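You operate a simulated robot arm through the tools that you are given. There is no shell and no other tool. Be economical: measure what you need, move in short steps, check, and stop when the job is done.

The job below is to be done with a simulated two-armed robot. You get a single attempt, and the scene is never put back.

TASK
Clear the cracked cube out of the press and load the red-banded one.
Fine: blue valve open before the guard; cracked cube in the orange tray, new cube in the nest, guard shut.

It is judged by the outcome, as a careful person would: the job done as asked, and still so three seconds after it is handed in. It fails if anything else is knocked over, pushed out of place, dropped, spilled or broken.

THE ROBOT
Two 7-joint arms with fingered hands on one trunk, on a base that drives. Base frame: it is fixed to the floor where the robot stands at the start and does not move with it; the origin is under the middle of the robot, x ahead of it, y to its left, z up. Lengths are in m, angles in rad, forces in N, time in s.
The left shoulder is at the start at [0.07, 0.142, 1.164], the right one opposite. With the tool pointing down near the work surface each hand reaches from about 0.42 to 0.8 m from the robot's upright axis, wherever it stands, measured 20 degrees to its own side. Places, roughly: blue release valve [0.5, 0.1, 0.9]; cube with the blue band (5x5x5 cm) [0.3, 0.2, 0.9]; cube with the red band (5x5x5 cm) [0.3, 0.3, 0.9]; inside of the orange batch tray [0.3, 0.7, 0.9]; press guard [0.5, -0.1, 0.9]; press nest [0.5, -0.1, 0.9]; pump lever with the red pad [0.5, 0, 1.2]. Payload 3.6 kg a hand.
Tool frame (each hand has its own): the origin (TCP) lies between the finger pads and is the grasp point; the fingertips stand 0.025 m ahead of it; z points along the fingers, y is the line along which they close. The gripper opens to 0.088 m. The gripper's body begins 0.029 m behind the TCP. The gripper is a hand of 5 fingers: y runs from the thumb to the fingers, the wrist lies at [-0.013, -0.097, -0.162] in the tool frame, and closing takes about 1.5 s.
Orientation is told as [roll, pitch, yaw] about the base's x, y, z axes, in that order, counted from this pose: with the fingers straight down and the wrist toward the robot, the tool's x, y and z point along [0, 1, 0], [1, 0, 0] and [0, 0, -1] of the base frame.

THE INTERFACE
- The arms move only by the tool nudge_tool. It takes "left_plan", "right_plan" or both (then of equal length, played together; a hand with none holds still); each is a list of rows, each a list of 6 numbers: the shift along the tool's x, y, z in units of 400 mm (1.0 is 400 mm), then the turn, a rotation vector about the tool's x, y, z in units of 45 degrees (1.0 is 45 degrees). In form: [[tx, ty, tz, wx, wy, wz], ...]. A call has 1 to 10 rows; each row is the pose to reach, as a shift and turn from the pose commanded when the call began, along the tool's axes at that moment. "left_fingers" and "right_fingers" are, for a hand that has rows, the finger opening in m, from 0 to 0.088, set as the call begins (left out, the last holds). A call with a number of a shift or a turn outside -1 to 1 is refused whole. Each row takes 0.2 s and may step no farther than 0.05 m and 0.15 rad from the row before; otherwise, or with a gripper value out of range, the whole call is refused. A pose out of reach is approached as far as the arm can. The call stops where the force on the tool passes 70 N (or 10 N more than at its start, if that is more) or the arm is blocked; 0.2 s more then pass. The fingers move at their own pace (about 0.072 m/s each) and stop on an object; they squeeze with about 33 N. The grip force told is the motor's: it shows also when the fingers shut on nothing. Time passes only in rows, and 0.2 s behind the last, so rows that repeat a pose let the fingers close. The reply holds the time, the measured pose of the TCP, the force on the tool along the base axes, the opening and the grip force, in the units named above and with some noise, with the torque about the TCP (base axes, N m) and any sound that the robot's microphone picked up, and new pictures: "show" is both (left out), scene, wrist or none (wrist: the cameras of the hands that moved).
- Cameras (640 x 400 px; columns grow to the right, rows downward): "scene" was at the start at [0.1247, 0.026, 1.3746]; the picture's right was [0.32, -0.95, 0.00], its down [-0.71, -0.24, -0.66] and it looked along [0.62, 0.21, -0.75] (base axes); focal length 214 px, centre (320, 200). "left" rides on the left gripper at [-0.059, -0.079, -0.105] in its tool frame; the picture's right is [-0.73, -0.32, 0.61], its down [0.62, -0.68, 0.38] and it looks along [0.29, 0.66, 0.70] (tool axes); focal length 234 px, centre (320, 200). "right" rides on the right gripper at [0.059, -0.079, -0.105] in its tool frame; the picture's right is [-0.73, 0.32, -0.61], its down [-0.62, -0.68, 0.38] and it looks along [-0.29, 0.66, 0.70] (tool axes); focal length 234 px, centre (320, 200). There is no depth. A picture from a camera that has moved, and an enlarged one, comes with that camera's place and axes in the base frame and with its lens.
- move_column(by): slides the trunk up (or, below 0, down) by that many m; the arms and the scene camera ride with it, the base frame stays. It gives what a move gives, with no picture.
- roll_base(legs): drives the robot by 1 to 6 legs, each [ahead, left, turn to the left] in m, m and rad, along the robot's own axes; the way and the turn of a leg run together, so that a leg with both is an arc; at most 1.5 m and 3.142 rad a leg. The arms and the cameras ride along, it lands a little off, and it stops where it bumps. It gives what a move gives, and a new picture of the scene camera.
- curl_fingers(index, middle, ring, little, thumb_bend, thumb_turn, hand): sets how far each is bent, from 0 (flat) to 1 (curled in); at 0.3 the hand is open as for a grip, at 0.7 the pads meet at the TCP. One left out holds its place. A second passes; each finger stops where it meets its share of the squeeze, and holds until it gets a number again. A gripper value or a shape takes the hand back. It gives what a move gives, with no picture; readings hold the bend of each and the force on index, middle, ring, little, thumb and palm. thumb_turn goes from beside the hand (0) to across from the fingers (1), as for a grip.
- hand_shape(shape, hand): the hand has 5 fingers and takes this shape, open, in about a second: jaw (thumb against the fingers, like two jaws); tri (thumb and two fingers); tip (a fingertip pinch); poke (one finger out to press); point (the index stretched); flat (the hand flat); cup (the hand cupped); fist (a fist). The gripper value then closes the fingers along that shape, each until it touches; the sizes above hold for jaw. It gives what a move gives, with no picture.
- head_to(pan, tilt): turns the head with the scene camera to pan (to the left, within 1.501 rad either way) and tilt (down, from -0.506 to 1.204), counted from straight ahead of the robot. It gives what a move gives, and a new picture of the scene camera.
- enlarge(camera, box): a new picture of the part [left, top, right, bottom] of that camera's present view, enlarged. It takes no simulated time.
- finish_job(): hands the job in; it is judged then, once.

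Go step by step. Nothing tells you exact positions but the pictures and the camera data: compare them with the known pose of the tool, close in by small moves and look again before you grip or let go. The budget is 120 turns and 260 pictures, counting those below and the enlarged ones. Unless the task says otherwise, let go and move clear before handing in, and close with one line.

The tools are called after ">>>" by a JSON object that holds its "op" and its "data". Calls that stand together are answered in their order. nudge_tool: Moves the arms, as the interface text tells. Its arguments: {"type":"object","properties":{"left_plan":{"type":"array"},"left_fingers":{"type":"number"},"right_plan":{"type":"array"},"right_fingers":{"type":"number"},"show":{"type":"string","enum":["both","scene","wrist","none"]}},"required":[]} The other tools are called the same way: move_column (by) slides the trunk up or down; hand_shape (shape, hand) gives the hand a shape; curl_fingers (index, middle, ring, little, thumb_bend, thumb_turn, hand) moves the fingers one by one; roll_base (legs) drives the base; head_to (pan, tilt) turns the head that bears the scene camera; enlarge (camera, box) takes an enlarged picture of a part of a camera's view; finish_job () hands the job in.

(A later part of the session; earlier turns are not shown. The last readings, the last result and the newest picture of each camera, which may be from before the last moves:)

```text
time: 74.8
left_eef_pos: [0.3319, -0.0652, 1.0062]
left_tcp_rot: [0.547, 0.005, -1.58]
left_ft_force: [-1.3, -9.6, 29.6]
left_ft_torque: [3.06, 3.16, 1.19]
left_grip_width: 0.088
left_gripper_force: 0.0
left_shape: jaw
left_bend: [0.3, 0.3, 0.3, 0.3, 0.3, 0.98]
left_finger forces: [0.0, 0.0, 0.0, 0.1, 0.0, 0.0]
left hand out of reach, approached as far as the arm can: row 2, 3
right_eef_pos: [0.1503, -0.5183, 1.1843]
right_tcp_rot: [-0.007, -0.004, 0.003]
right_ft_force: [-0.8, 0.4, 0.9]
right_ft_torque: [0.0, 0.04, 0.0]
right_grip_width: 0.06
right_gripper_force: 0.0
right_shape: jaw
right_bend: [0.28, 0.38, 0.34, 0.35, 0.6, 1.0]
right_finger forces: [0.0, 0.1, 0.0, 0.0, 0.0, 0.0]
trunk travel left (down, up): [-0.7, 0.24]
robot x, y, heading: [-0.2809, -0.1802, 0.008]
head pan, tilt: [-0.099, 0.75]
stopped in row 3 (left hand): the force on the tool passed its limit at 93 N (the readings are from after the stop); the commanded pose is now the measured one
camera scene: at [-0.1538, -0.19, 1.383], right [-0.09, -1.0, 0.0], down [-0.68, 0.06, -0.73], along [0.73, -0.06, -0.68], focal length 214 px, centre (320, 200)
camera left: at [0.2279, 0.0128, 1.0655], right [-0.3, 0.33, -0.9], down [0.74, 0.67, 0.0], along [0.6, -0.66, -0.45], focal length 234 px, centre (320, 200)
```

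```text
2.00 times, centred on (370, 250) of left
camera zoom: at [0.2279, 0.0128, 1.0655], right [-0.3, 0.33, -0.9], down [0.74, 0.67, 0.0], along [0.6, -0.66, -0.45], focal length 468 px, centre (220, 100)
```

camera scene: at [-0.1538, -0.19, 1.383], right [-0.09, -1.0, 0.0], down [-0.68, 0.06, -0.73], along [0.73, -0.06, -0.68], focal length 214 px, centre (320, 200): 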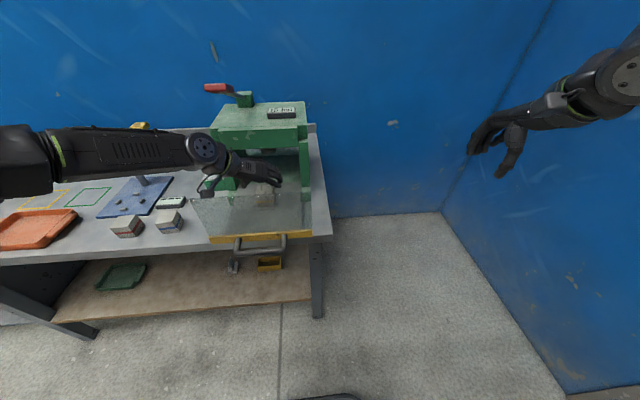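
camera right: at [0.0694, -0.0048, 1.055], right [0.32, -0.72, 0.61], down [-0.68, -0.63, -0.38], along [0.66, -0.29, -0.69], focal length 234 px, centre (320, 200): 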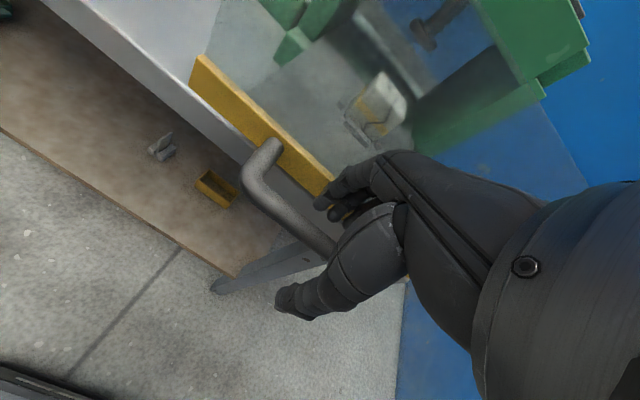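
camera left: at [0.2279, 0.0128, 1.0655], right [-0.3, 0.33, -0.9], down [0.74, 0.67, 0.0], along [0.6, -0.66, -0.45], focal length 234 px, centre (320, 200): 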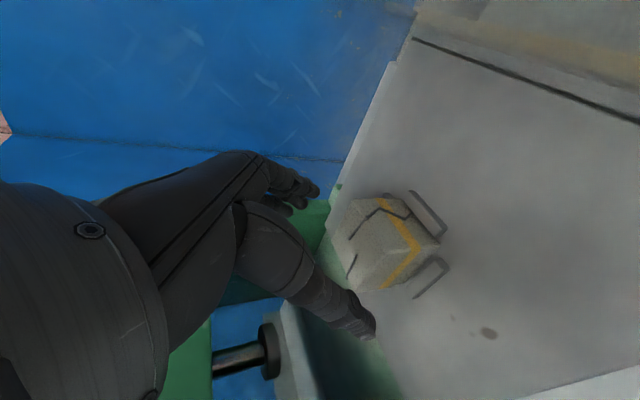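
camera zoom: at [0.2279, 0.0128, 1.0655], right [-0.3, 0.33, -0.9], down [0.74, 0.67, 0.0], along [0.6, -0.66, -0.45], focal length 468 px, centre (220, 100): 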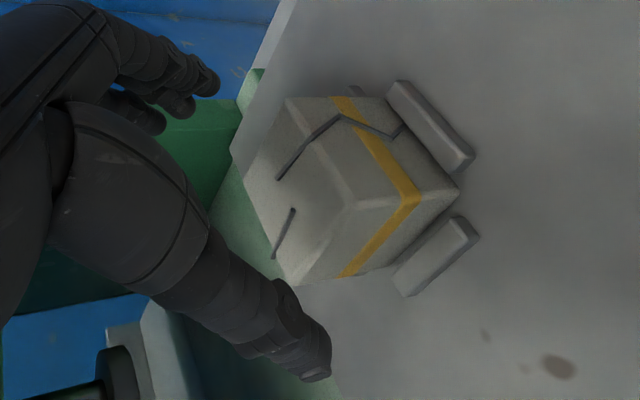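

The wrist camera bracket met the guard pane (force stop). I back straight up and reduce the tilt to about 12°, which keeps the bracket clear of the pane.

>>> {"op": "nudge_tool", "data": {"left_plan": [[0.03, 0, -0.05, 0, 0, 0], [0.065, 0, -0.107, 0, 0, 0], [0.065, 0, -0.107, 0, -0.15, 0], [0.065, 0, -0.107, 0, -0.3, 0], [0.065, 0, -0.107, 0, -0.44, 0]]}}

>>> {"op": "enlarge", "data": {"camera": "scene", "box": [180, 120, 340, 260]}}

```text
time: 76.0
left_eef_pos: [0.3117, -0.0489, 1.0547]
left_tcp_rot: [0.194, 0.006, -1.579]
left_ft_force: [-0.5, 0.5, -0.2]
left_ft_torque: [0.04, 0.0, 0.02]
left_grip_width: 0.0876
left_gripper_force: 0.0
left_shape: jaw
left_bend: [0.3, 0.3, 0.3, 0.3, 0.3, 0.98]
left_finger forces: [0.0, 0.0, 0.0, 0.1, 0.0, 0.0]
left hand out of reach, approached as far as the arm can: row 4, 5
right_eef_pos: [0.1547, -0.5153, 1.1823]
right_tcp_rot: [-0.009, 0.0, 0.004]
right_ft_force: [-0.6, -0.4, 0.0]
right_ft_torque: [0.01, 0.02, -0.01]
right_grip_width: 0.0597
right_gripper_force: 0.1
right_shape: jaw
right_bend: [0.28, 0.38, 0.34, 0.35, 0.6, 1.0]
right_finger forces: [0.1, 0.0, 0.0, 0.0, 0.0, 0.1]
trunk travel left (down, up): [-0.7, 0.24]
robot x, y, heading: [-0.2874, -0.1831, 0.014]
head pan, tilt: [-0.099, 0.75]
camera scene: at [-0.1499, -0.1877, 1.3826], right [-0.09, -1.0, 0.0], down [-0.68, 0.06, -0.73], along [0.73, -0.06, -0.68], focal length 214 px, centre (320, 200)
camera left: at [0.2339, 0.0278, 1.1466], right [-0.59, 0.33, -0.73], down [0.69, 0.68, -0.25], along [0.41, -0.66, -0.63], focal length 234 px, centre (320, 200)
```

scene: 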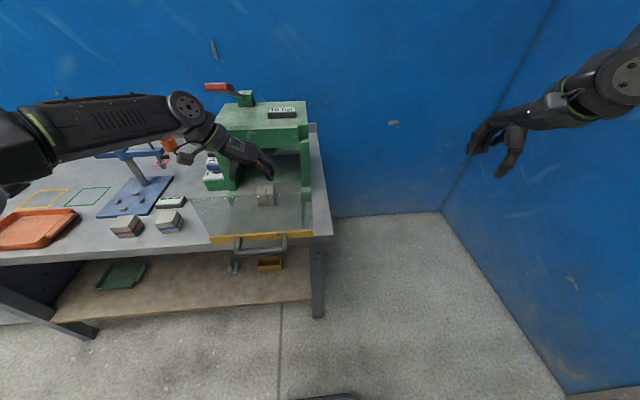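
left: 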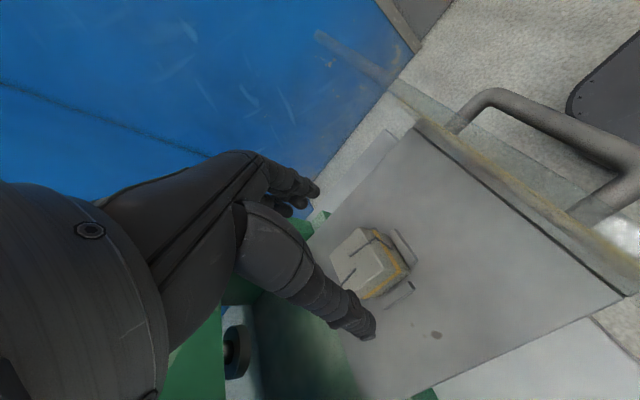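

```text
2.86 times, centred on (260, 190) of scene
camera zoom: at [-0.1499, -0.1877, 1.3826], right [-0.09, -1.0, 0.0], down [-0.68, 0.06, -0.73], along [0.73, -0.06, -0.68], focal length 613 px, centre (491, 229)
```

zoom: 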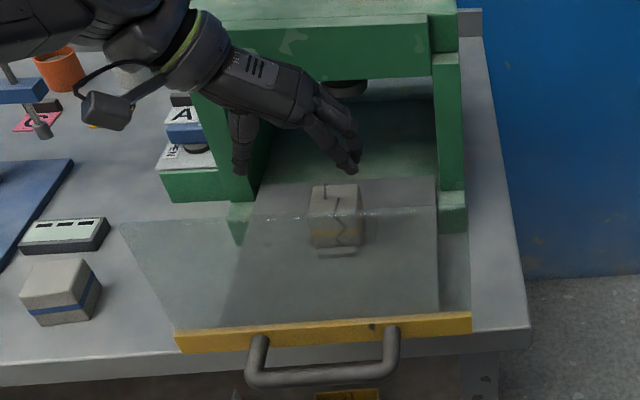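

The yawed wrist lacks reach at this distance; it worked when the target was about 0.5 m ahead. I lift the hand over the pane, then drive 0.12 m forward.

>>> {"op": "nudge_tool", "data": {"left_plan": [[0.02, 0, -0.11, 0, 0, 0], [0.04, 0, -0.22, 0, 0, 0], [0.06, 0, -0.32, 0, 0, 0], [-0.02, 0, -0.37, 0, 0, 0], [-0.1, 0, -0.38, 0, 0, 0], [-0.18, 0, -0.39, 0, 0, 0]], "show": "none"}}

>>> {"op": "roll_base", "data": {"legs": [[0.12, 0, 0]]}}

```text
time: 77.4
left_eef_pos: [0.21, -0.0489, 1.1952]
left_tcp_rot: [0.197, 0.007, -1.58]
left_ft_force: [0.6, -0.1, -0.3]
left_ft_torque: [-0.03, -0.04, 0.04]
left_grip_width: 0.0876
left_gripper_force: 0.1
left_shape: jaw
left_bend: [0.3, 0.3, 0.3, 0.3, 0.3, 0.98]
left_finger forces: [0.1, 0.0, 0.0, 0.0, 0.0, 0.0]
left hand out of reach, approached as far as the arm can: row 3
right_eef_pos: [0.1538, -0.5164, 1.1833]
right_tcp_rot: [-0.008, -0.002, 0.004]
right_ft_force: [-0.2, 0.1, -0.6]
right_ft_torque: [0.01, 0.01, 0.01]
right_grip_width: 0.0596
right_gripper_force: 0.0
right_shape: jaw
right_bend: [0.28, 0.38, 0.34, 0.35, 0.6, 1.0]
right_finger forces: [0.0, 0.0, 0.0, 0.1, 0.1, 0.1]
trunk travel left (down, up): [-0.7, 0.24]
robot x, y, heading: [-0.2832, -0.1824, 0.012]
head pan, tilt: [-0.099, 0.75]
```

```text
time: 78.6
left_eef_pos: [0.3286, -0.0464, 1.1954]
left_tcp_rot: [0.198, 0.007, -1.581]
left_ft_force: [0.2, 0.3, 0.0]
left_ft_torque: [-0.01, 0.02, 0.01]
left_grip_width: 0.0876
left_gripper_force: 0.0
left_shape: jaw
left_bend: [0.3, 0.3, 0.3, 0.3, 0.3, 0.98]
left_finger forces: [0.1, 0.0, 0.1, 0.1, 0.1, 0.0]
right_eef_pos: [0.2728, -0.5143, 1.1829]
right_tcp_rot: [-0.01, -0.002, 0.005]
right_ft_force: [0.7, -0.4, -0.5]
right_ft_torque: [0.01, 0.02, 0.0]
right_grip_width: 0.0599
right_gripper_force: 0.0
right_shape: jaw
right_bend: [0.28, 0.38, 0.34, 0.35, 0.6, 1.0]
right_finger forces: [0.0, 0.0, 0.0, 0.0, 0.0, 0.0]
trunk travel left (down, up): [-0.7, 0.24]
robot x, y, heading: [-0.1615, -0.1797, 0.009]
head pan, tilt: [-0.099, 0.75]
camera scene: at [-0.0319, -0.1864, 1.3827], right [-0.09, -1.0, 0.0], down [-0.68, 0.06, -0.73], along [0.73, -0.06, -0.68], focal length 214 px, centre (320, 200)
```

scene: 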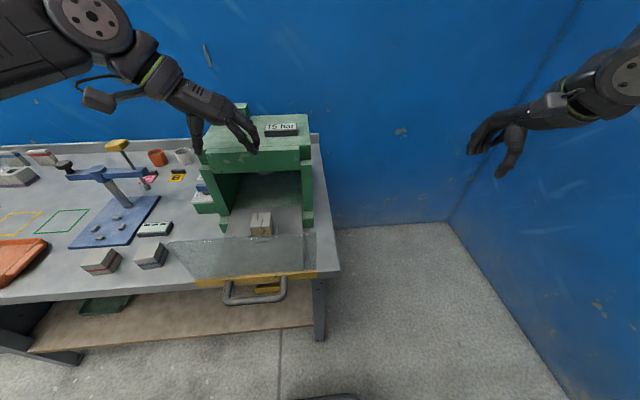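

>>> {"op": "nudge_tool", "data": {"left_plan": [[-0.01, 0.02, 0.08, 0, 0, 0], [-0.025, 0.045, 0.17, 0, 0, 0], [-0.04, 0.045, 0.26, 0, 0, 0], [-0.053, 0.045, 0.346, 0, 0, 0]]}}

>>> {"op": "enlarge", "data": {"camera": "left", "box": [260, 150, 480, 350]}}

>>> {"op": "enlarge", "data": {"camera": "scene", "box": [180, 120, 340, 260]}}

```text
time: 79.6
left_eef_pos: [0.3342, -0.0669, 1.0554]
left_tcp_rot: [0.196, 0.006, -1.577]
left_ft_force: [0.5, 0.1, -0.6]
left_ft_torque: [0.0, -0.02, 0.0]
left_grip_width: 0.0881
left_gripper_force: 0.0
left_shape: jaw
left_bend: [0.3, 0.3, 0.3, 0.3, 0.3, 0.98]
left_finger forces: [0.0, 0.1, 0.1, 0.0, 0.0, 0.0]
right_eef_pos: [0.2746, -0.5147, 1.1825]
right_tcp_rot: [-0.008, -0.001, 0.006]
right_ft_force: [0.6, -0.9, 0.3]
right_ft_torque: [0.04, 0.0, -0.01]
right_grip_width: 0.0599
right_gripper_force: 0.0
right_shape: jaw
right_bend: [0.28, 0.38, 0.34, 0.35, 0.6, 1.0]
right_finger forces: [0.0, 0.0, 0.0, 0.0, 0.1, 0.1]
trunk travel left (down, up): [-0.7, 0.24]
robot x, y, heading: [-0.1632, -0.1815, 0.015]
head pan, tilt: [-0.099, 0.75]
camera scene: at [-0.0305, -0.1862, 1.3826], right [-0.09, -1.0, 0.0], down [-0.68, 0.06, -0.73], along [0.73, -0.06, -0.68], focal length 214 px, centre (320, 200)
camera left: at [0.2565, 0.0111, 1.1476], right [-0.59, 0.33, -0.73], down [0.69, 0.68, -0.25], along [0.41, -0.66, -0.63], focal length 234 px, centre (320, 200)
```

scene: 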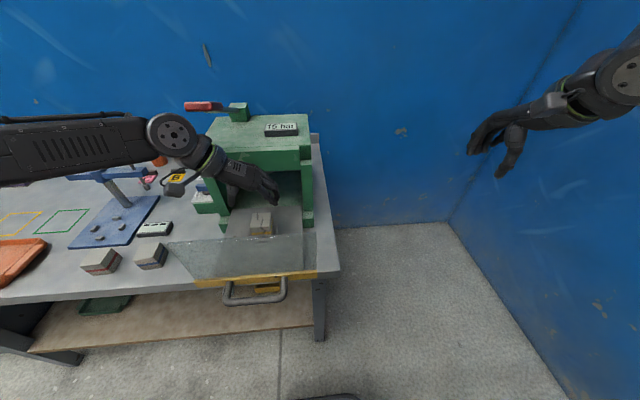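
left: 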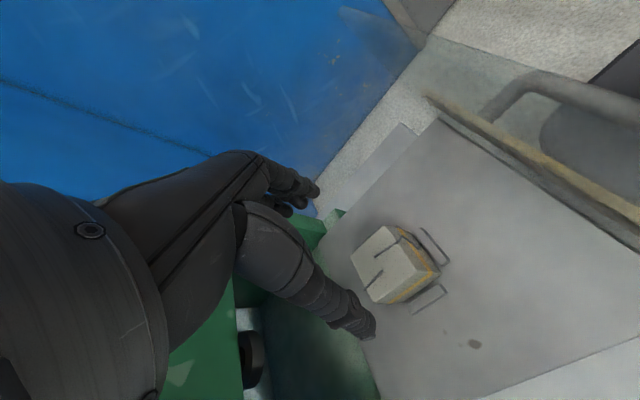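

```text
2.00 times, centred on (370, 250) of left
camera zoom: at [0.2565, 0.0111, 1.1476], right [-0.59, 0.33, -0.73], down [0.69, 0.68, -0.25], along [0.41, -0.66, -0.63], focal length 468 px, centre (220, 100)
```

zoom: 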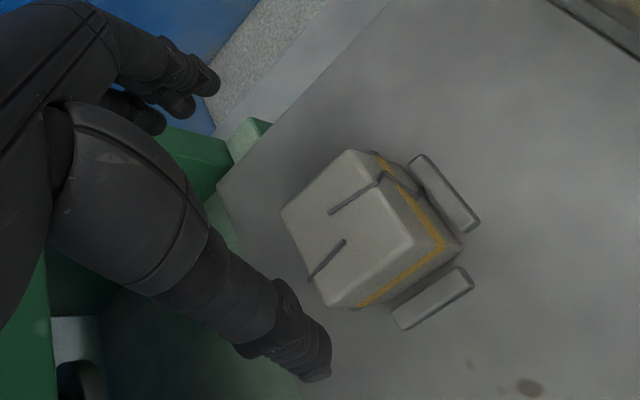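

```text
2.86 times, centred on (260, 190) of scene
camera zoom: at [-0.0305, -0.1862, 1.3826], right [-0.09, -1.0, 0.0], down [-0.68, 0.06, -0.73], along [0.73, -0.06, -0.68], focal length 613 px, centre (491, 229)
```

zoom: 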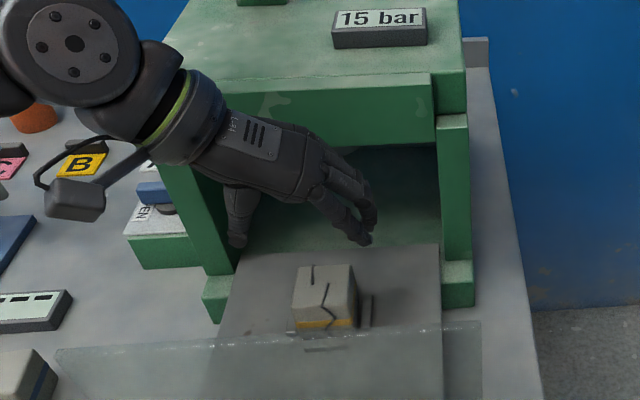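

>>> {"op": "nudge_tool", "data": {"left_plan": [[-0.005, -0.002, 0.06, 0, 0, 0], [-0.01, -0.002, 0.12, 0, 0, 0], [-0.015, -0.002, 0.18, 0, 0, 0], [-0.021, -0.002, 0.24, 0, 0, 0]]}}

>>> {"op": "enlarge", "data": {"camera": "left", "box": [260, 150, 480, 350]}}

>>> {"op": "enlarge", "data": {"camera": "scene", "box": [200, 150, 320, 260]}}

```text
time: 80.6
left_eef_pos: [0.346, -0.0642, 0.957]
left_tcp_rot: [0.196, 0.008, -1.581]
left_ft_force: [0.3, 0.1, 0.3]
left_ft_torque: [-0.01, -0.01, 0.0]
left_grip_width: 0.0877
left_gripper_force: 0.0
left_shape: jaw
left_bend: [0.3, 0.3, 0.3, 0.3, 0.3, 0.98]
left_finger forces: [0.0, 0.0, 0.1, 0.1, 0.0, 0.0]
right_eef_pos: [0.2734, -0.5157, 1.1835]
right_tcp_rot: [-0.009, 0.0, 0.006]
right_ft_force: [-0.7, -0.7, 0.0]
right_ft_torque: [0.0, 0.01, -0.01]
right_grip_width: 0.0595
right_gripper_force: 0.0
right_shape: jaw
right_bend: [0.28, 0.38, 0.34, 0.35, 0.6, 1.0]
right_finger forces: [0.0, 0.0, 0.0, 0.0, 0.1, 0.1]
trunk travel left (down, up): [-0.7, 0.24]
robot x, y, heading: [-0.1634, -0.1839, 0.014]
head pan, tilt: [-0.099, 0.75]
camera scene: at [-0.03, -0.1865, 1.3825], right [-0.09, -1.0, 0.0], down [-0.68, 0.06, -0.73], along [0.73, -0.06, -0.68], focal length 214 px, centre (320, 200)
camera left: at [0.2687, 0.0129, 1.0498], right [-0.59, 0.33, -0.73], down [0.69, 0.68, -0.25], along [0.41, -0.66, -0.63], focal length 234 px, centre (320, 200)
```

scene: 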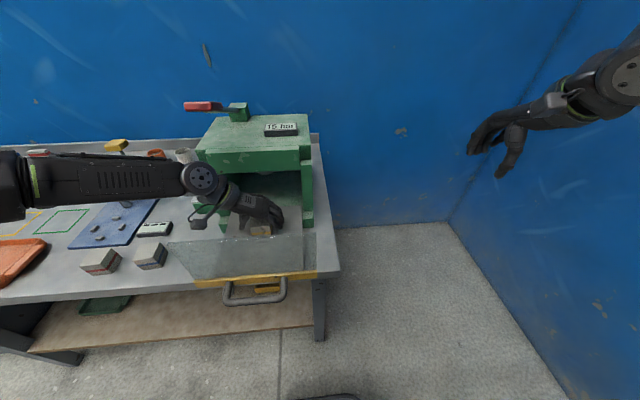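
left: 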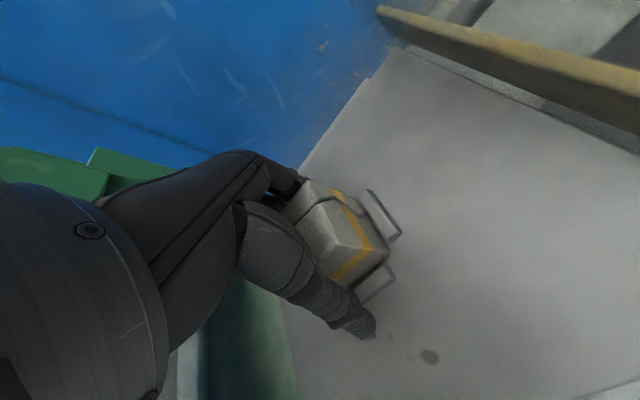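

```text
2.00 times, centred on (370, 250) of left
camera zoom: at [0.2687, 0.0129, 1.0498], right [-0.59, 0.33, -0.73], down [0.69, 0.68, -0.25], along [0.41, -0.66, -0.63], focal length 468 px, centre (220, 100)
```

zoom: 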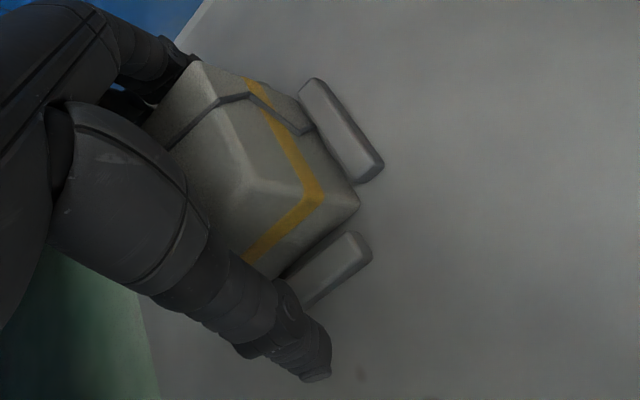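

```text
3.64 times, centred on (260, 205) of scene
camera zoom: at [-0.03, -0.1865, 1.3825], right [-0.09, -1.0, 0.0], down [-0.68, 0.06, -0.73], along [0.73, -0.06, -0.68], focal length 780 px, centre (538, 182)
```

zoom: 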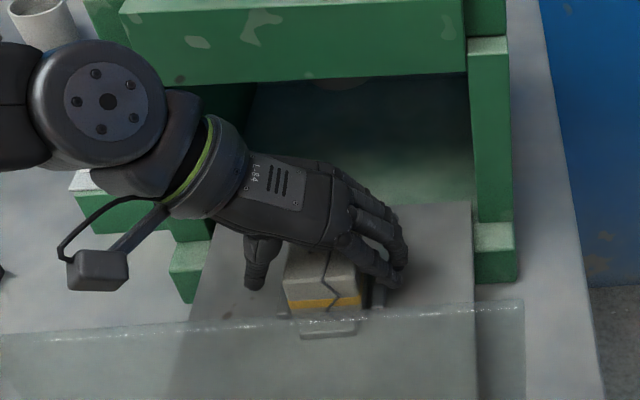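

The hand straddles the cube well. I close on it.

>>> {"op": "nudge_tool", "data": {"left_plan": [[0, 0, 0, 0, 0, 0], [0, 0, 0, 0, 0, 0], [0, 0, 0, 0, 0, 0], [0, 0, 0, 0, 0, 0], [0, 0, 0, 0, 0, 0], [0, 0, 0, 0, 0, 0], [0, 0, 0, 0, 0, 0]], "left_fingers": 0, "show": "wrist"}}

```text
time: 82.2
left_eef_pos: [0.3458, -0.0644, 0.9578]
left_tcp_rot: [0.196, 0.008, -1.579]
left_ft_force: [-0.8, -0.1, 0.5]
left_ft_torque: [0.02, 0.02, 0.01]
left_grip_width: 0.0437
left_gripper_force: 33.0
left_shape: jaw
left_bend: [0.74, 0.45, 0.42, 0.46, 0.69, 1.0]
left_finger forces: [16.5, 9.2, 3.8, 0.0, 29.6, 0.0]
right_eef_pos: [0.273, -0.5148, 1.1824]
right_tcp_rot: [-0.009, 0.0, 0.006]
right_ft_force: [0.3, 0.4, -0.7]
right_ft_torque: [-0.04, -0.01, 0.01]
right_grip_width: 0.0599
right_gripper_force: 0.2
right_shape: jaw
right_bend: [0.28, 0.38, 0.34, 0.35, 0.6, 1.0]
right_finger forces: [0.0, 0.1, 0.1, 0.0, 0.1, 0.0]
trunk travel left (down, up): [-0.7, 0.24]
robot x, y, heading: [-0.1611, -0.1767, 0.013]
head pan, tilt: [-0.099, 0.75]
camera left: at [0.2682, 0.013, 1.0504], right [-0.59, 0.33, -0.73], down [0.69, 0.68, -0.25], along [0.41, -0.66, -0.63], focal length 234 px, centre (320, 200)
```

left: 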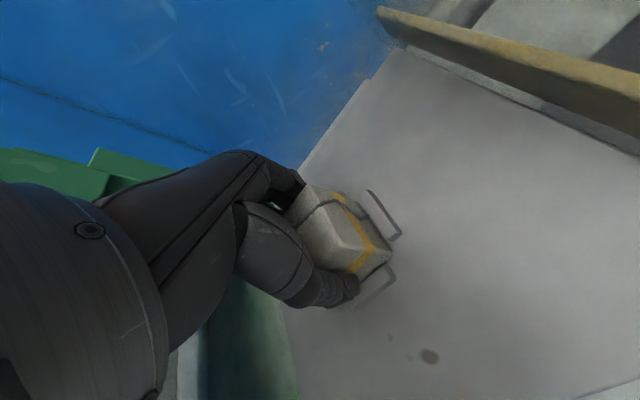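

Gripped. I lift it gently straight up.

>>> {"op": "nudge_tool", "data": {"left_plan": [[0.005, 0, -0.025, 0, 0, 0], [0.01, 0, -0.05, 0, 0, 0], [0.02, 0, -0.1, 0, 0, 0], [0.029, 0, -0.147, 0, 0, 0], [0.04, 0, -0.2, 0, 0, 0]]}}

```text
time: 83.4
left_eef_pos: [0.3473, -0.063, 1.0389]
left_tcp_rot: [0.195, 0.007, -1.58]
left_ft_force: [-0.6, 0.4, -1.9]
left_ft_torque: [-0.03, -0.02, 0.02]
left_grip_width: 0.0437
left_gripper_force: 33.2
left_shape: jaw
left_bend: [0.74, 0.45, 0.43, 0.46, 0.69, 0.99]
left_finger forces: [17.0, 9.1, 3.8, 0.0, 29.7, 0.0]
right_eef_pos: [0.2731, -0.5139, 1.1823]
right_tcp_rot: [-0.008, 0.001, 0.005]
right_ft_force: [-0.6, 0.3, -0.4]
right_ft_torque: [0.0, -0.02, 0.02]
right_grip_width: 0.0598
right_gripper_force: 0.0
right_shape: jaw
right_bend: [0.28, 0.38, 0.34, 0.35, 0.6, 1.0]
right_finger forces: [0.0, 0.0, 0.0, 0.1, 0.0, 0.1]
trunk travel left (down, up): [-0.7, 0.24]
robot x, y, heading: [-0.1604, -0.1767, 0.012]
head pan, tilt: [-0.099, 0.75]
camera scene: at [-0.031, -0.1864, 1.3825], right [-0.09, -1.0, 0.0], down [-0.68, 0.06, -0.73], along [0.73, -0.06, -0.68], focal length 214 px, centre (320, 200)
camera left: at [0.2685, 0.0143, 1.1307], right [-0.59, 0.33, -0.73], down [0.69, 0.68, -0.25], along [0.41, -0.66, -0.63], focal length 234 px, centre (320, 200)
```

scene: 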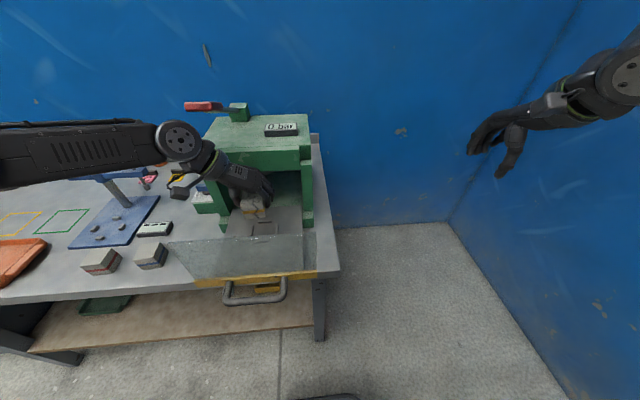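
left: 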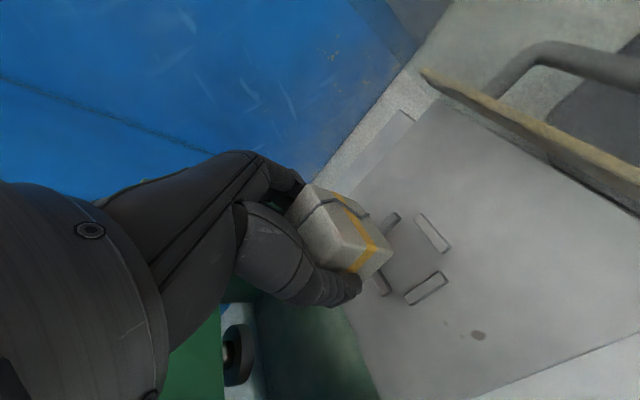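

The sign now reads 0 bar and the cube is out. I raise it, then drive back, left to the tray.

>>> {"op": "nudge_tool", "data": {"left_plan": [[0.02, 0, -0.1, 0, 0, 0], [0.04, 0, -0.2, 0, 0, 0], [0.06, 0, -0.3, 0, 0, 0], [0.07, 0, -0.36, 0, 0, 0]], "right_plan": [[0, 0, -0.05, 0, 0, 0], [0, 0, -0.1, 0, 0, 0], [0, 0, -0.15, 0, 0, 0], [0, 0, -0.2, 0, 0, 0]], "show": "none"}}

>>> {"op": "roll_base", "data": {"legs": [[-0.15, 0, 0], [0, 0.7, 0]]}}

```text
time: 84.4
left_eef_pos: [0.3434, -0.0648, 1.1863]
left_tcp_rot: [0.197, 0.007, -1.58]
left_ft_force: [0.0, -0.4, -1.7]
left_ft_torque: [0.02, -0.02, 0.0]
left_grip_width: 0.0435
left_gripper_force: 32.6
left_shape: jaw
left_bend: [0.74, 0.45, 0.43, 0.46, 0.69, 0.99]
left_finger forces: [17.0, 8.8, 3.8, 0.0, 29.8, 0.0]
right_eef_pos: [0.2817, -0.5092, 1.2607]
right_tcp_rot: [-0.009, -0.002, 0.004]
right_ft_force: [0.3, 0.5, -0.7]
right_ft_torque: [0.01, 0.01, -0.01]
right_grip_width: 0.06
right_gripper_force: 0.0
right_shape: jaw
right_bend: [0.28, 0.38, 0.34, 0.35, 0.6, 1.0]
right_finger forces: [0.1, 0.1, 0.0, 0.0, 0.0, 0.0]
right hand out of reach, approached as far as the arm can: row 3, 4
trunk travel left (down, up): [-0.7, 0.24]
robot x, y, heading: [-0.1629, -0.18, 0.01]
head pan, tilt: [-0.099, 0.75]
```

```text
time: 89.3
left_eef_pos: [0.1822, 0.6479, 1.1854]
left_tcp_rot: [0.196, 0.007, -1.567]
left_ft_force: [0.8, 0.2, -1.8]
left_ft_torque: [0.01, 0.04, -0.01]
left_grip_width: 0.0437
left_gripper_force: 32.9
left_shape: jaw
left_bend: [0.74, 0.45, 0.43, 0.46, 0.69, 0.99]
left_finger forces: [17.0, 9.0, 3.7, 0.0, 29.8, 0.0]
right_eef_pos: [0.1255, 0.2013, 1.2593]
right_tcp_rot: [-0.009, -0.001, 0.017]
right_ft_force: [-0.4, 0.1, -0.6]
right_ft_torque: [0.01, 0.02, 0.03]
right_grip_width: 0.06
right_gripper_force: 0.1
right_shape: jaw
right_bend: [0.28, 0.38, 0.34, 0.35, 0.6, 1.0]
right_finger forces: [0.0, 0.1, 0.1, 0.0, 0.0, 0.0]
trunk travel left (down, up): [-0.7, 0.24]
robot x, y, heading: [-0.3231, 0.5287, 0.027]
head pan, tilt: [-0.099, 0.75]
camera scene: at [-0.1918, 0.5222, 1.3825], right [-0.08, -1.0, 0.0], down [-0.68, 0.05, -0.73], along [0.73, -0.06, -0.68], focal length 214 px, centre (320, 200)
```

scene: 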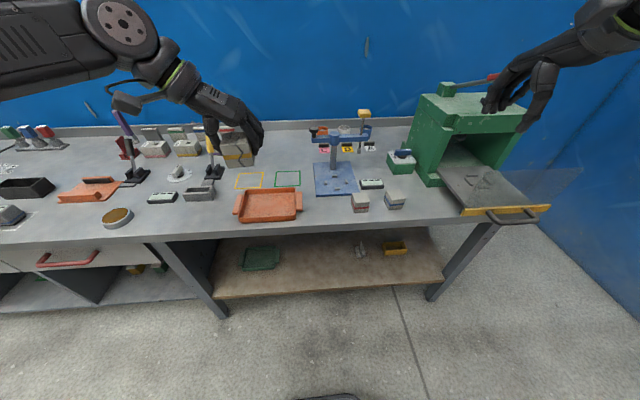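

The orange tray's centre is at about (0.343, 0.653). I drive 0.15 m forward to stand over it.

>>> {"op": "roll_base", "data": {"legs": [[0.15, 0, 0]]}}

>>> {"op": "enlarge", "data": {"camera": "left", "box": [0, 0, 640, 400]}}

```text
time: 90.7
left_eef_pos: [0.3315, 0.6519, 1.1865]
left_tcp_rot: [0.197, 0.006, -1.57]
left_ft_force: [0.5, 0.5, -1.1]
left_ft_torque: [0.02, 0.0, 0.01]
left_grip_width: 0.0437
left_gripper_force: 33.0
left_shape: jaw
left_bend: [0.74, 0.45, 0.43, 0.46, 0.69, 0.99]
left_finger forces: [17.1, 8.9, 3.9, 0.0, 29.8, 0.1]
right_eef_pos: [0.274, 0.2058, 1.2607]
right_tcp_rot: [-0.009, -0.003, 0.018]
right_ft_force: [0.2, 0.1, -0.4]
right_ft_torque: [-0.03, -0.04, -0.02]
right_grip_width: 0.0598
right_gripper_force: 0.1
right_shape: jaw
right_bend: [0.28, 0.38, 0.34, 0.35, 0.6, 1.0]
right_finger forces: [0.0, 0.0, 0.0, 0.0, 0.0, 0.0]
trunk travel left (down, up): [-0.7, 0.24]
robot x, y, heading: [-0.1743, 0.5351, 0.025]
head pan, tilt: [-0.099, 0.75]
camera scene: at [-0.042, 0.5264, 1.3828], right [-0.08, -1.0, 0.0], down [-0.68, 0.05, -0.73], along [0.73, -0.06, -0.68], focal length 214 px, centre (320, 200)
```

scene: 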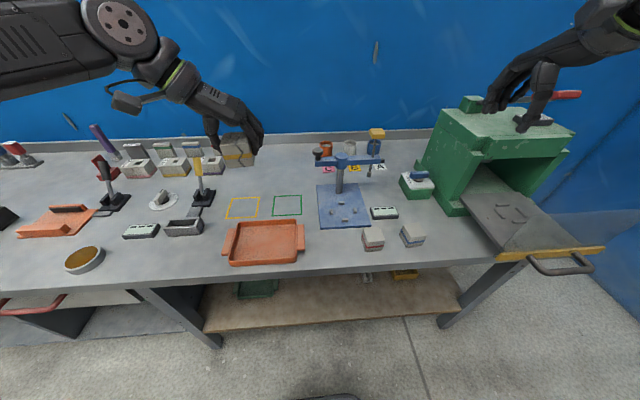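

```text
1.00 times, centred on (320, 200) of left (not enlarged: the box is as wide or as high as the picture)
camera zoom: at [0.2528, 0.7286, 1.2787], right [-0.59, 0.33, -0.74], down [0.69, 0.68, -0.25], along [0.42, -0.65, -0.63], focal length 234 px, centre (320, 200)
```

zoom: 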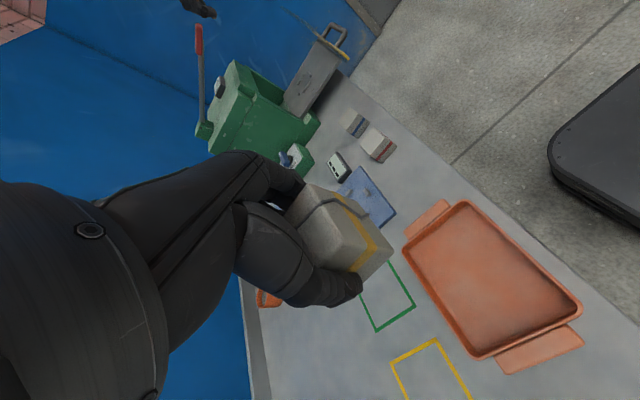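

>>> {"op": "nudge_tool", "data": {"left_plan": [[-0.015, 0, 0.1, 0, 0, 0], [-0.03, 0, 0.2, 0, 0, 0], [-0.05, 0, 0.3, 0, 0, 0], [-0.066, 0, 0.4, 0, 0, 0], [-0.082, 0, 0.5, 0, 0, 0], [-0.095, 0, 0.58, 0, 0, 0]]}}

```text
time: 92.1
left_eef_pos: [0.3427, 0.6536, 0.9494]
left_tcp_rot: [0.197, 0.006, -1.57]
left_ft_force: [1.0, 0.1, -1.4]
left_ft_torque: [-0.03, -0.01, -0.02]
left_grip_width: 0.0437
left_gripper_force: 32.6
left_shape: jaw
left_bend: [0.74, 0.45, 0.43, 0.46, 0.7, 0.99]
left_finger forces: [17.1, 9.0, 3.9, 0.0, 29.9, 0.0]
right_eef_pos: [0.2784, 0.2041, 1.2591]
right_tcp_rot: [-0.008, 0.0, 0.017]
right_ft_force: [0.3, 0.4, 0.3]
right_ft_torque: [-0.02, 0.03, -0.02]
right_grip_width: 0.0599
right_gripper_force: 0.1
right_shape: jaw
right_bend: [0.28, 0.38, 0.34, 0.35, 0.6, 1.0]
right_finger forces: [0.0, 0.1, 0.0, 0.0, 0.0, 0.1]
trunk travel left (down, up): [-0.7, 0.24]
robot x, y, heading: [-0.1751, 0.5322, 0.022]
head pan, tilt: [-0.099, 0.75]
camera scene: at [-0.0392, 0.5259, 1.3825], right [-0.08, -1.0, 0.0], down [-0.68, 0.05, -0.73], along [0.73, -0.06, -0.68], focal length 214 px, centre (320, 200)
camera left: at [0.2641, 0.7296, 1.0412], right [-0.59, 0.33, -0.73], down [0.68, 0.68, -0.25], along [0.42, -0.65, -0.63], focal length 234 px, centre (320, 200)
```

scene: 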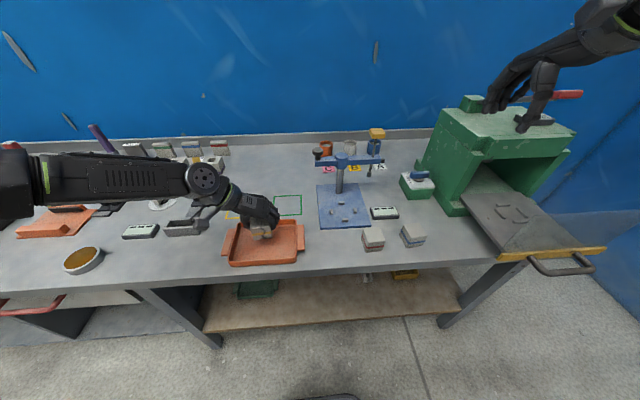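
left: 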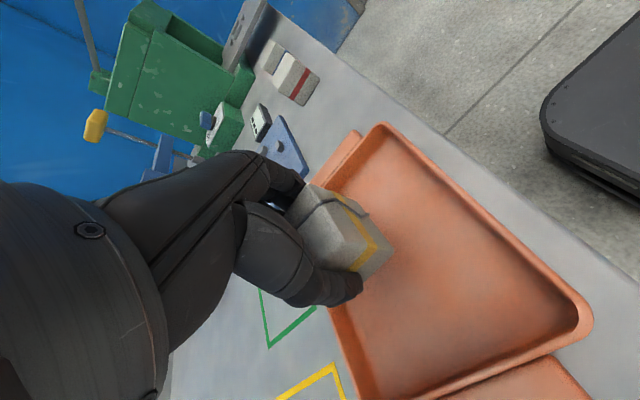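

The cube is over the tray's middle. I lower it the last centimetres.

>>> {"op": "nudge_tool", "data": {"left_plan": [[-0.006, 0, 0.03, 0, 0, 0], [-0.012, 0, 0.06, 0, 0, 0], [-0.016, 0, 0.08, 0, 0, 0], [-0.018, 0, 0.09, 0, 0, 0]], "show": "wrist"}}

>>> {"op": "enlarge", "data": {"camera": "scene", "box": [200, 170, 330, 280]}}

```text
time: 93.1
left_eef_pos: [0.3404, 0.6544, 0.9138]
left_tcp_rot: [0.198, 0.007, -1.568]
left_ft_force: [0.0, 0.7, -1.1]
left_ft_torque: [0.01, 0.0, 0.0]
left_grip_width: 0.0437
left_gripper_force: 33.4
left_shape: jaw
left_bend: [0.74, 0.45, 0.43, 0.46, 0.7, 0.99]
left_finger forces: [17.1, 8.7, 3.8, 0.1, 29.8, 0.0]
right_eef_pos: [0.2776, 0.2058, 1.2592]
right_tcp_rot: [-0.009, -0.001, 0.019]
right_ft_force: [0.6, -0.1, 0.4]
right_ft_torque: [0.01, 0.03, -0.01]
right_grip_width: 0.0596
right_gripper_force: 0.0
right_shape: jaw
right_bend: [0.28, 0.38, 0.34, 0.35, 0.6, 1.0]
right_finger forces: [0.0, 0.0, 0.0, 0.0, 0.0, 0.0]
trunk travel left (down, up): [-0.7, 0.24]
robot x, y, heading: [-0.1762, 0.5282, 0.019]
head pan, tilt: [-0.099, 0.75]
camera left: at [0.2624, 0.7302, 1.0061], right [-0.59, 0.33, -0.73], down [0.68, 0.68, -0.25], along [0.42, -0.65, -0.63], focal length 234 px, centre (320, 200)
```

left: 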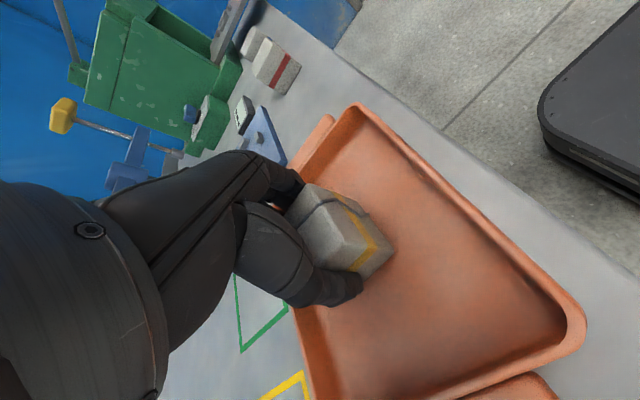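

```text
3.64 times, centred on (265, 225) of scene
camera zoom: at [-0.0397, 0.5263, 1.3825], right [-0.08, -1.0, 0.0], down [-0.68, 0.05, -0.73], along [0.73, -0.06, -0.68], focal length 780 px, centre (520, 109)
```

zoom: 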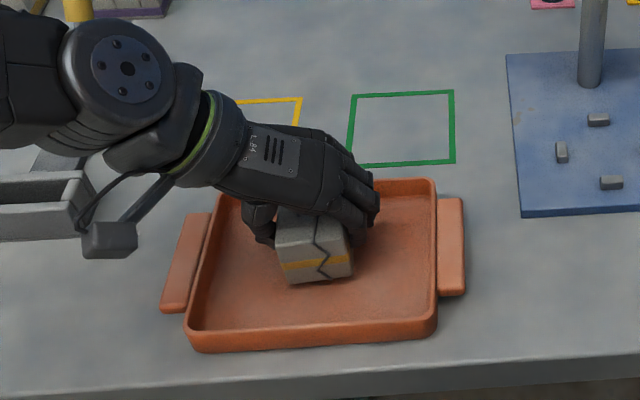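

>>> {"op": "nudge_tool", "data": {"left_plan": [[-0.001, 0, 0.006, 0, 0, 0], [-0.002, 0, 0.012, 0, 0, 0], [-0.003, 0, 0.018, 0, 0, 0], [-0.004, 0, 0.022, 0, 0, 0]], "show": "none"}}

>>> {"op": "enlarge", "data": {"camera": "scene", "box": [225, 190, 305, 260]}}

```text
time: 94.1
left_eef_pos: [0.3383, 0.6558, 0.9102]
left_tcp_rot: [0.195, 0.007, -1.569]
left_ft_force: [0.0, -0.3, -1.1]
left_ft_torque: [0.01, 0.01, -0.03]
left_grip_width: 0.0436
left_gripper_force: 33.2
left_shape: jaw
left_bend: [0.74, 0.45, 0.43, 0.46, 0.7, 0.99]
left_finger forces: [17.1, 8.8, 3.8, 0.1, 29.8, 0.0]
left hand out of reach, approached as far as the arm can: row 2, 3, 4
right_eef_pos: [0.2756, 0.2061, 1.2606]
right_tcp_rot: [-0.009, -0.002, 0.017]
right_ft_force: [-0.3, 0.1, 0.2]
right_ft_torque: [-0.01, 0.01, -0.03]
right_grip_width: 0.0598
right_gripper_force: 0.1
right_shape: jaw
right_bend: [0.28, 0.38, 0.34, 0.35, 0.6, 1.0]
right_finger forces: [0.1, 0.0, 0.0, 0.0, 0.0, 0.1]
trunk travel left (down, up): [-0.7, 0.24]
robot x, y, heading: [-0.179, 0.5303, 0.023]
head pan, tilt: [-0.099, 0.75]
```

```text
5.71 times, centred on (265, 225) of scene
camera zoom: at [-0.0398, 0.5263, 1.3825], right [-0.08, -1.0, 0.0], down [-0.68, 0.05, -0.73], along [0.73, -0.06, -0.68], focal length 1226 px, centre (634, 57)
```

zoom: 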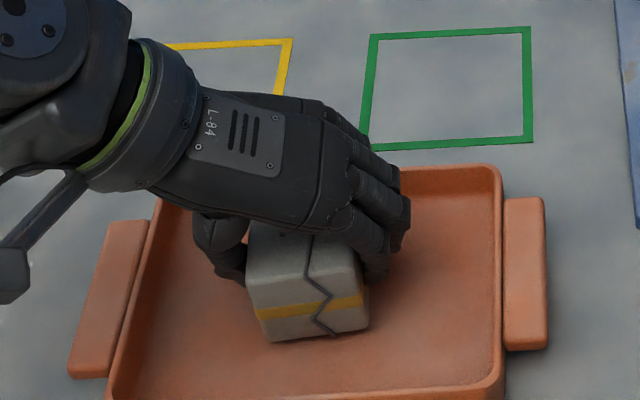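

The arm is at its low limit, so I lower the trunk a little to set the cube down.

>>> {"op": "move_column", "data": {"by": -0.006}}

```text
time: 94.6
left_eef_pos: [0.3382, 0.6566, 0.9032]
left_tcp_rot: [0.196, 0.008, -1.568]
left_ft_force: [0.4, 0.5, 1.5]
left_ft_torque: [0.08, 0.0, 0.0]
left_grip_width: 0.0435
left_gripper_force: 33.1
left_shape: jaw
left_bend: [0.74, 0.45, 0.43, 0.46, 0.7, 0.99]
left_finger forces: [17.3, 9.2, 4.1, 0.0, 30.6, 0.0]
right_eef_pos: [0.2766, 0.206, 1.2537]
right_tcp_rot: [-0.009, -0.002, 0.018]
right_ft_force: [0.7, 0.4, 0.4]
right_ft_torque: [-0.03, 0.01, 0.02]
right_grip_width: 0.0599
right_gripper_force: 0.1
right_shape: jaw
right_bend: [0.28, 0.38, 0.34, 0.35, 0.6, 1.0]
right_finger forces: [0.1, 0.0, 0.0, 0.0, 0.1, 0.0]
trunk travel left (down, up): [-0.694, 0.246]
robot x, y, heading: [-0.1731, 0.5268, 0.021]
head pan, tilt: [-0.099, 0.75]
```

Contact: the weight is off the hand. I open and rise.

>>> {"op": "nudge_tool", "data": {"left_plan": [[0, 0, 0, 0, 0, 0], [0, 0, 0, 0, 0, 0], [0, 0, 0, 0, 0, 0], [0, 0, 0, 0, 0, 0], [0, 0, 0, 0, 0, 0], [0.012, 0, -0.06, 0, 0, 0], [0.03, 0, -0.15, 0, 0, 0], [0.05, 0, -0.25, 0, 0, 0], [0.07, 0, -0.35, 0, 0, 0]], "left_fingers": 0.088}}

```text
time: 96.6
left_eef_pos: [0.3387, 0.6544, 1.0461]
left_tcp_rot: [0.199, 0.008, -1.569]
left_ft_force: [-0.3, 0.0, -1.3]
left_ft_torque: [-0.01, -0.03, 0.03]
left_grip_width: 0.0876
left_gripper_force: 0.0
left_shape: jaw
left_bend: [0.3, 0.3, 0.3, 0.3, 0.3, 0.98]
left_finger forces: [0.0, 0.0, 0.1, 0.0, 0.1, 0.1]
right_eef_pos: [0.2766, 0.2051, 1.2546]
right_tcp_rot: [-0.009, -0.002, 0.016]
right_ft_force: [-0.4, -0.3, -0.2]
right_ft_torque: [0.0, 0.02, -0.01]
right_grip_width: 0.0598
right_gripper_force: 0.0
right_shape: jaw
right_bend: [0.28, 0.38, 0.34, 0.35, 0.6, 1.0]
right_finger forces: [0.0, 0.0, 0.1, 0.0, 0.0, 0.1]
trunk travel left (down, up): [-0.694, 0.246]
robot x, y, heading: [-0.1774, 0.5289, 0.023]
head pan, tilt: [-0.099, 0.75]
camera scene: at [-0.0407, 0.5259, 1.3766], right [-0.08, -1.0, 0.0], down [-0.68, 0.05, -0.73], along [0.73, -0.06, -0.68], focal length 214 px, centre (320, 200)
camera left: at [0.2599, 0.7309, 1.1386], right [-0.59, 0.33, -0.73], down [0.68, 0.68, -0.25], along [0.42, -0.65, -0.63], focal length 234 px, centre (320, 200)
```

scene: 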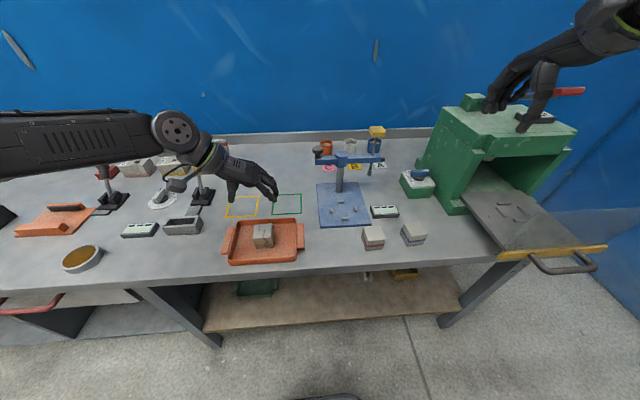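
left: 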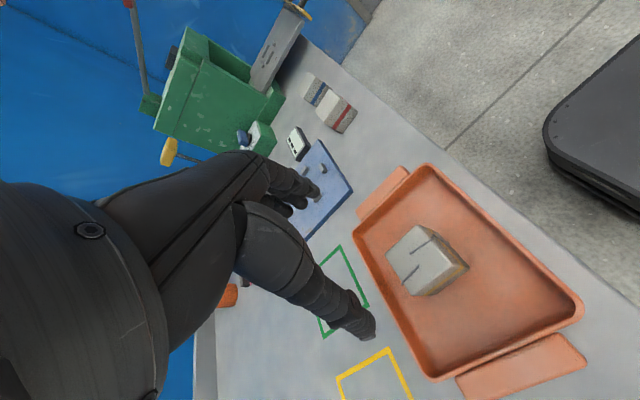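

The cracked cube sits in the tray. Next the red-banded cube: I look at it closely, then rise and drive right.

>>> {"op": "nudge_tool", "data": {"left_plan": [[0.02, 0, -0.1, 0, 0, 0], [0.03, 0, -0.18, 0, 0, 0]], "show": "none"}}

>>> {"op": "roll_base", "data": {"legs": [[0, -0.305, 0]]}}

>>> {"op": "enlarge", "data": {"camera": "scene", "box": [200, 190, 360, 290]}}

>>> {"op": "enlarge", "data": {"camera": "left", "box": [0, 0, 640, 400]}}

```text
time: 97.2
left_eef_pos: [0.3366, 0.6535, 1.118]
left_tcp_rot: [0.198, 0.008, -1.567]
left_ft_force: [-0.2, 0.4, -0.5]
left_ft_torque: [0.0, -0.03, 0.03]
left_grip_width: 0.0877
left_gripper_force: 0.1
left_shape: jaw
left_bend: [0.3, 0.3, 0.3, 0.3, 0.3, 0.98]
left_finger forces: [0.0, 0.0, 0.0, 0.1, 0.0, 0.0]
right_eef_pos: [0.2753, 0.2055, 1.2533]
right_tcp_rot: [-0.008, -0.001, 0.013]
right_ft_force: [0.0, 0.1, -0.5]
right_ft_torque: [0.03, 0.0, 0.01]
right_grip_width: 0.0599
right_gripper_force: 0.1
right_shape: jaw
right_bend: [0.28, 0.38, 0.34, 0.35, 0.6, 1.0]
right_finger forces: [0.1, 0.0, 0.0, 0.1, 0.0, 0.0]
trunk travel left (down, up): [-0.694, 0.246]
robot x, y, heading: [-0.1714, 0.5309, 0.022]
head pan, tilt: [-0.099, 0.75]
```

```text
time: 99.3
left_eef_pos: [0.3443, 0.3473, 1.1192]
left_tcp_rot: [0.196, 0.005, -1.564]
left_ft_force: [-0.1, 0.3, 0.2]
left_ft_torque: [0.01, -0.01, 0.0]
left_grip_width: 0.0877
left_gripper_force: 0.0
left_shape: jaw
left_bend: [0.3, 0.3, 0.3, 0.3, 0.3, 0.98]
left_finger forces: [0.0, 0.1, 0.0, 0.0, 0.0, 0.1]
right_eef_pos: [0.2843, -0.1019, 1.2541]
right_tcp_rot: [-0.01, -0.003, 0.019]
right_ft_force: [-0.5, 1.0, 0.9]
right_ft_torque: [0.01, 0.02, 0.02]
right_grip_width: 0.0601
right_gripper_force: 0.1
right_shape: jaw
right_bend: [0.28, 0.38, 0.34, 0.35, 0.6, 1.0]
right_finger forces: [0.0, 0.0, 0.1, 0.0, 0.1, 0.0]
trunk travel left (down, up): [-0.694, 0.246]
robot x, y, heading: [-0.1657, 0.2186, 0.026]
head pan, tilt: [-0.099, 0.75]
camera scene: at [-0.0324, 0.2178, 1.3765], right [-0.07, -1.0, 0.0], down [-0.68, 0.05, -0.73], along [0.73, -0.05, -0.68], focal length 214 px, centre (320, 200)
```

scene: 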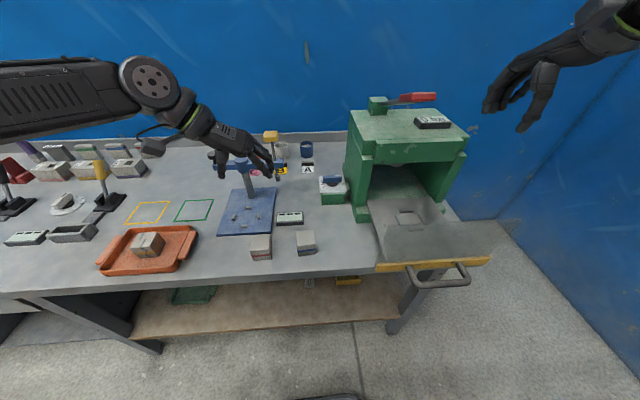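

```text
4.00 times, centred on (280, 240) of scene
camera zoom: at [-0.0324, 0.2178, 1.3765], right [-0.07, -1.0, 0.0], down [-0.68, 0.05, -0.73], along [0.73, -0.05, -0.68], focal length 858 px, centre (480, 40)
```

zoom: 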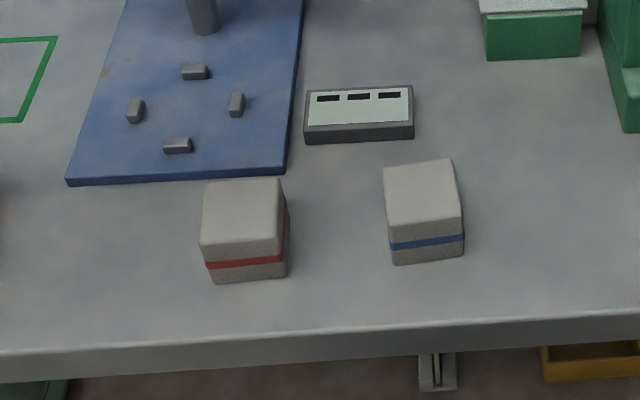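

```text
1.00 times, centred on (320, 200) of left (not enlarged: the box is as wide or as high as the picture)
camera zoom: at [0.2659, 0.4232, 1.2102], right [-0.6, 0.32, -0.74], down [0.68, 0.69, -0.25], along [0.42, -0.65, -0.63], focal length 234 px, centre (320, 200)
```

zoom: 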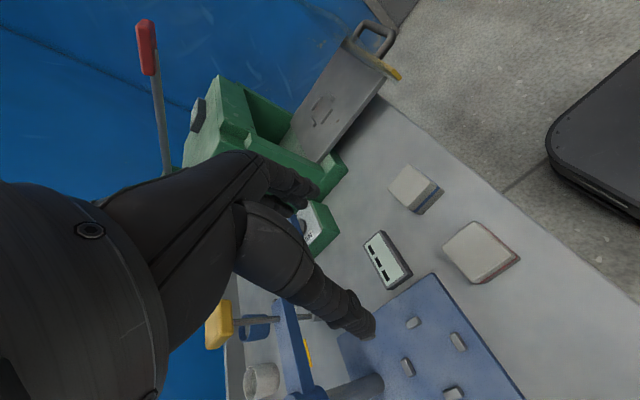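

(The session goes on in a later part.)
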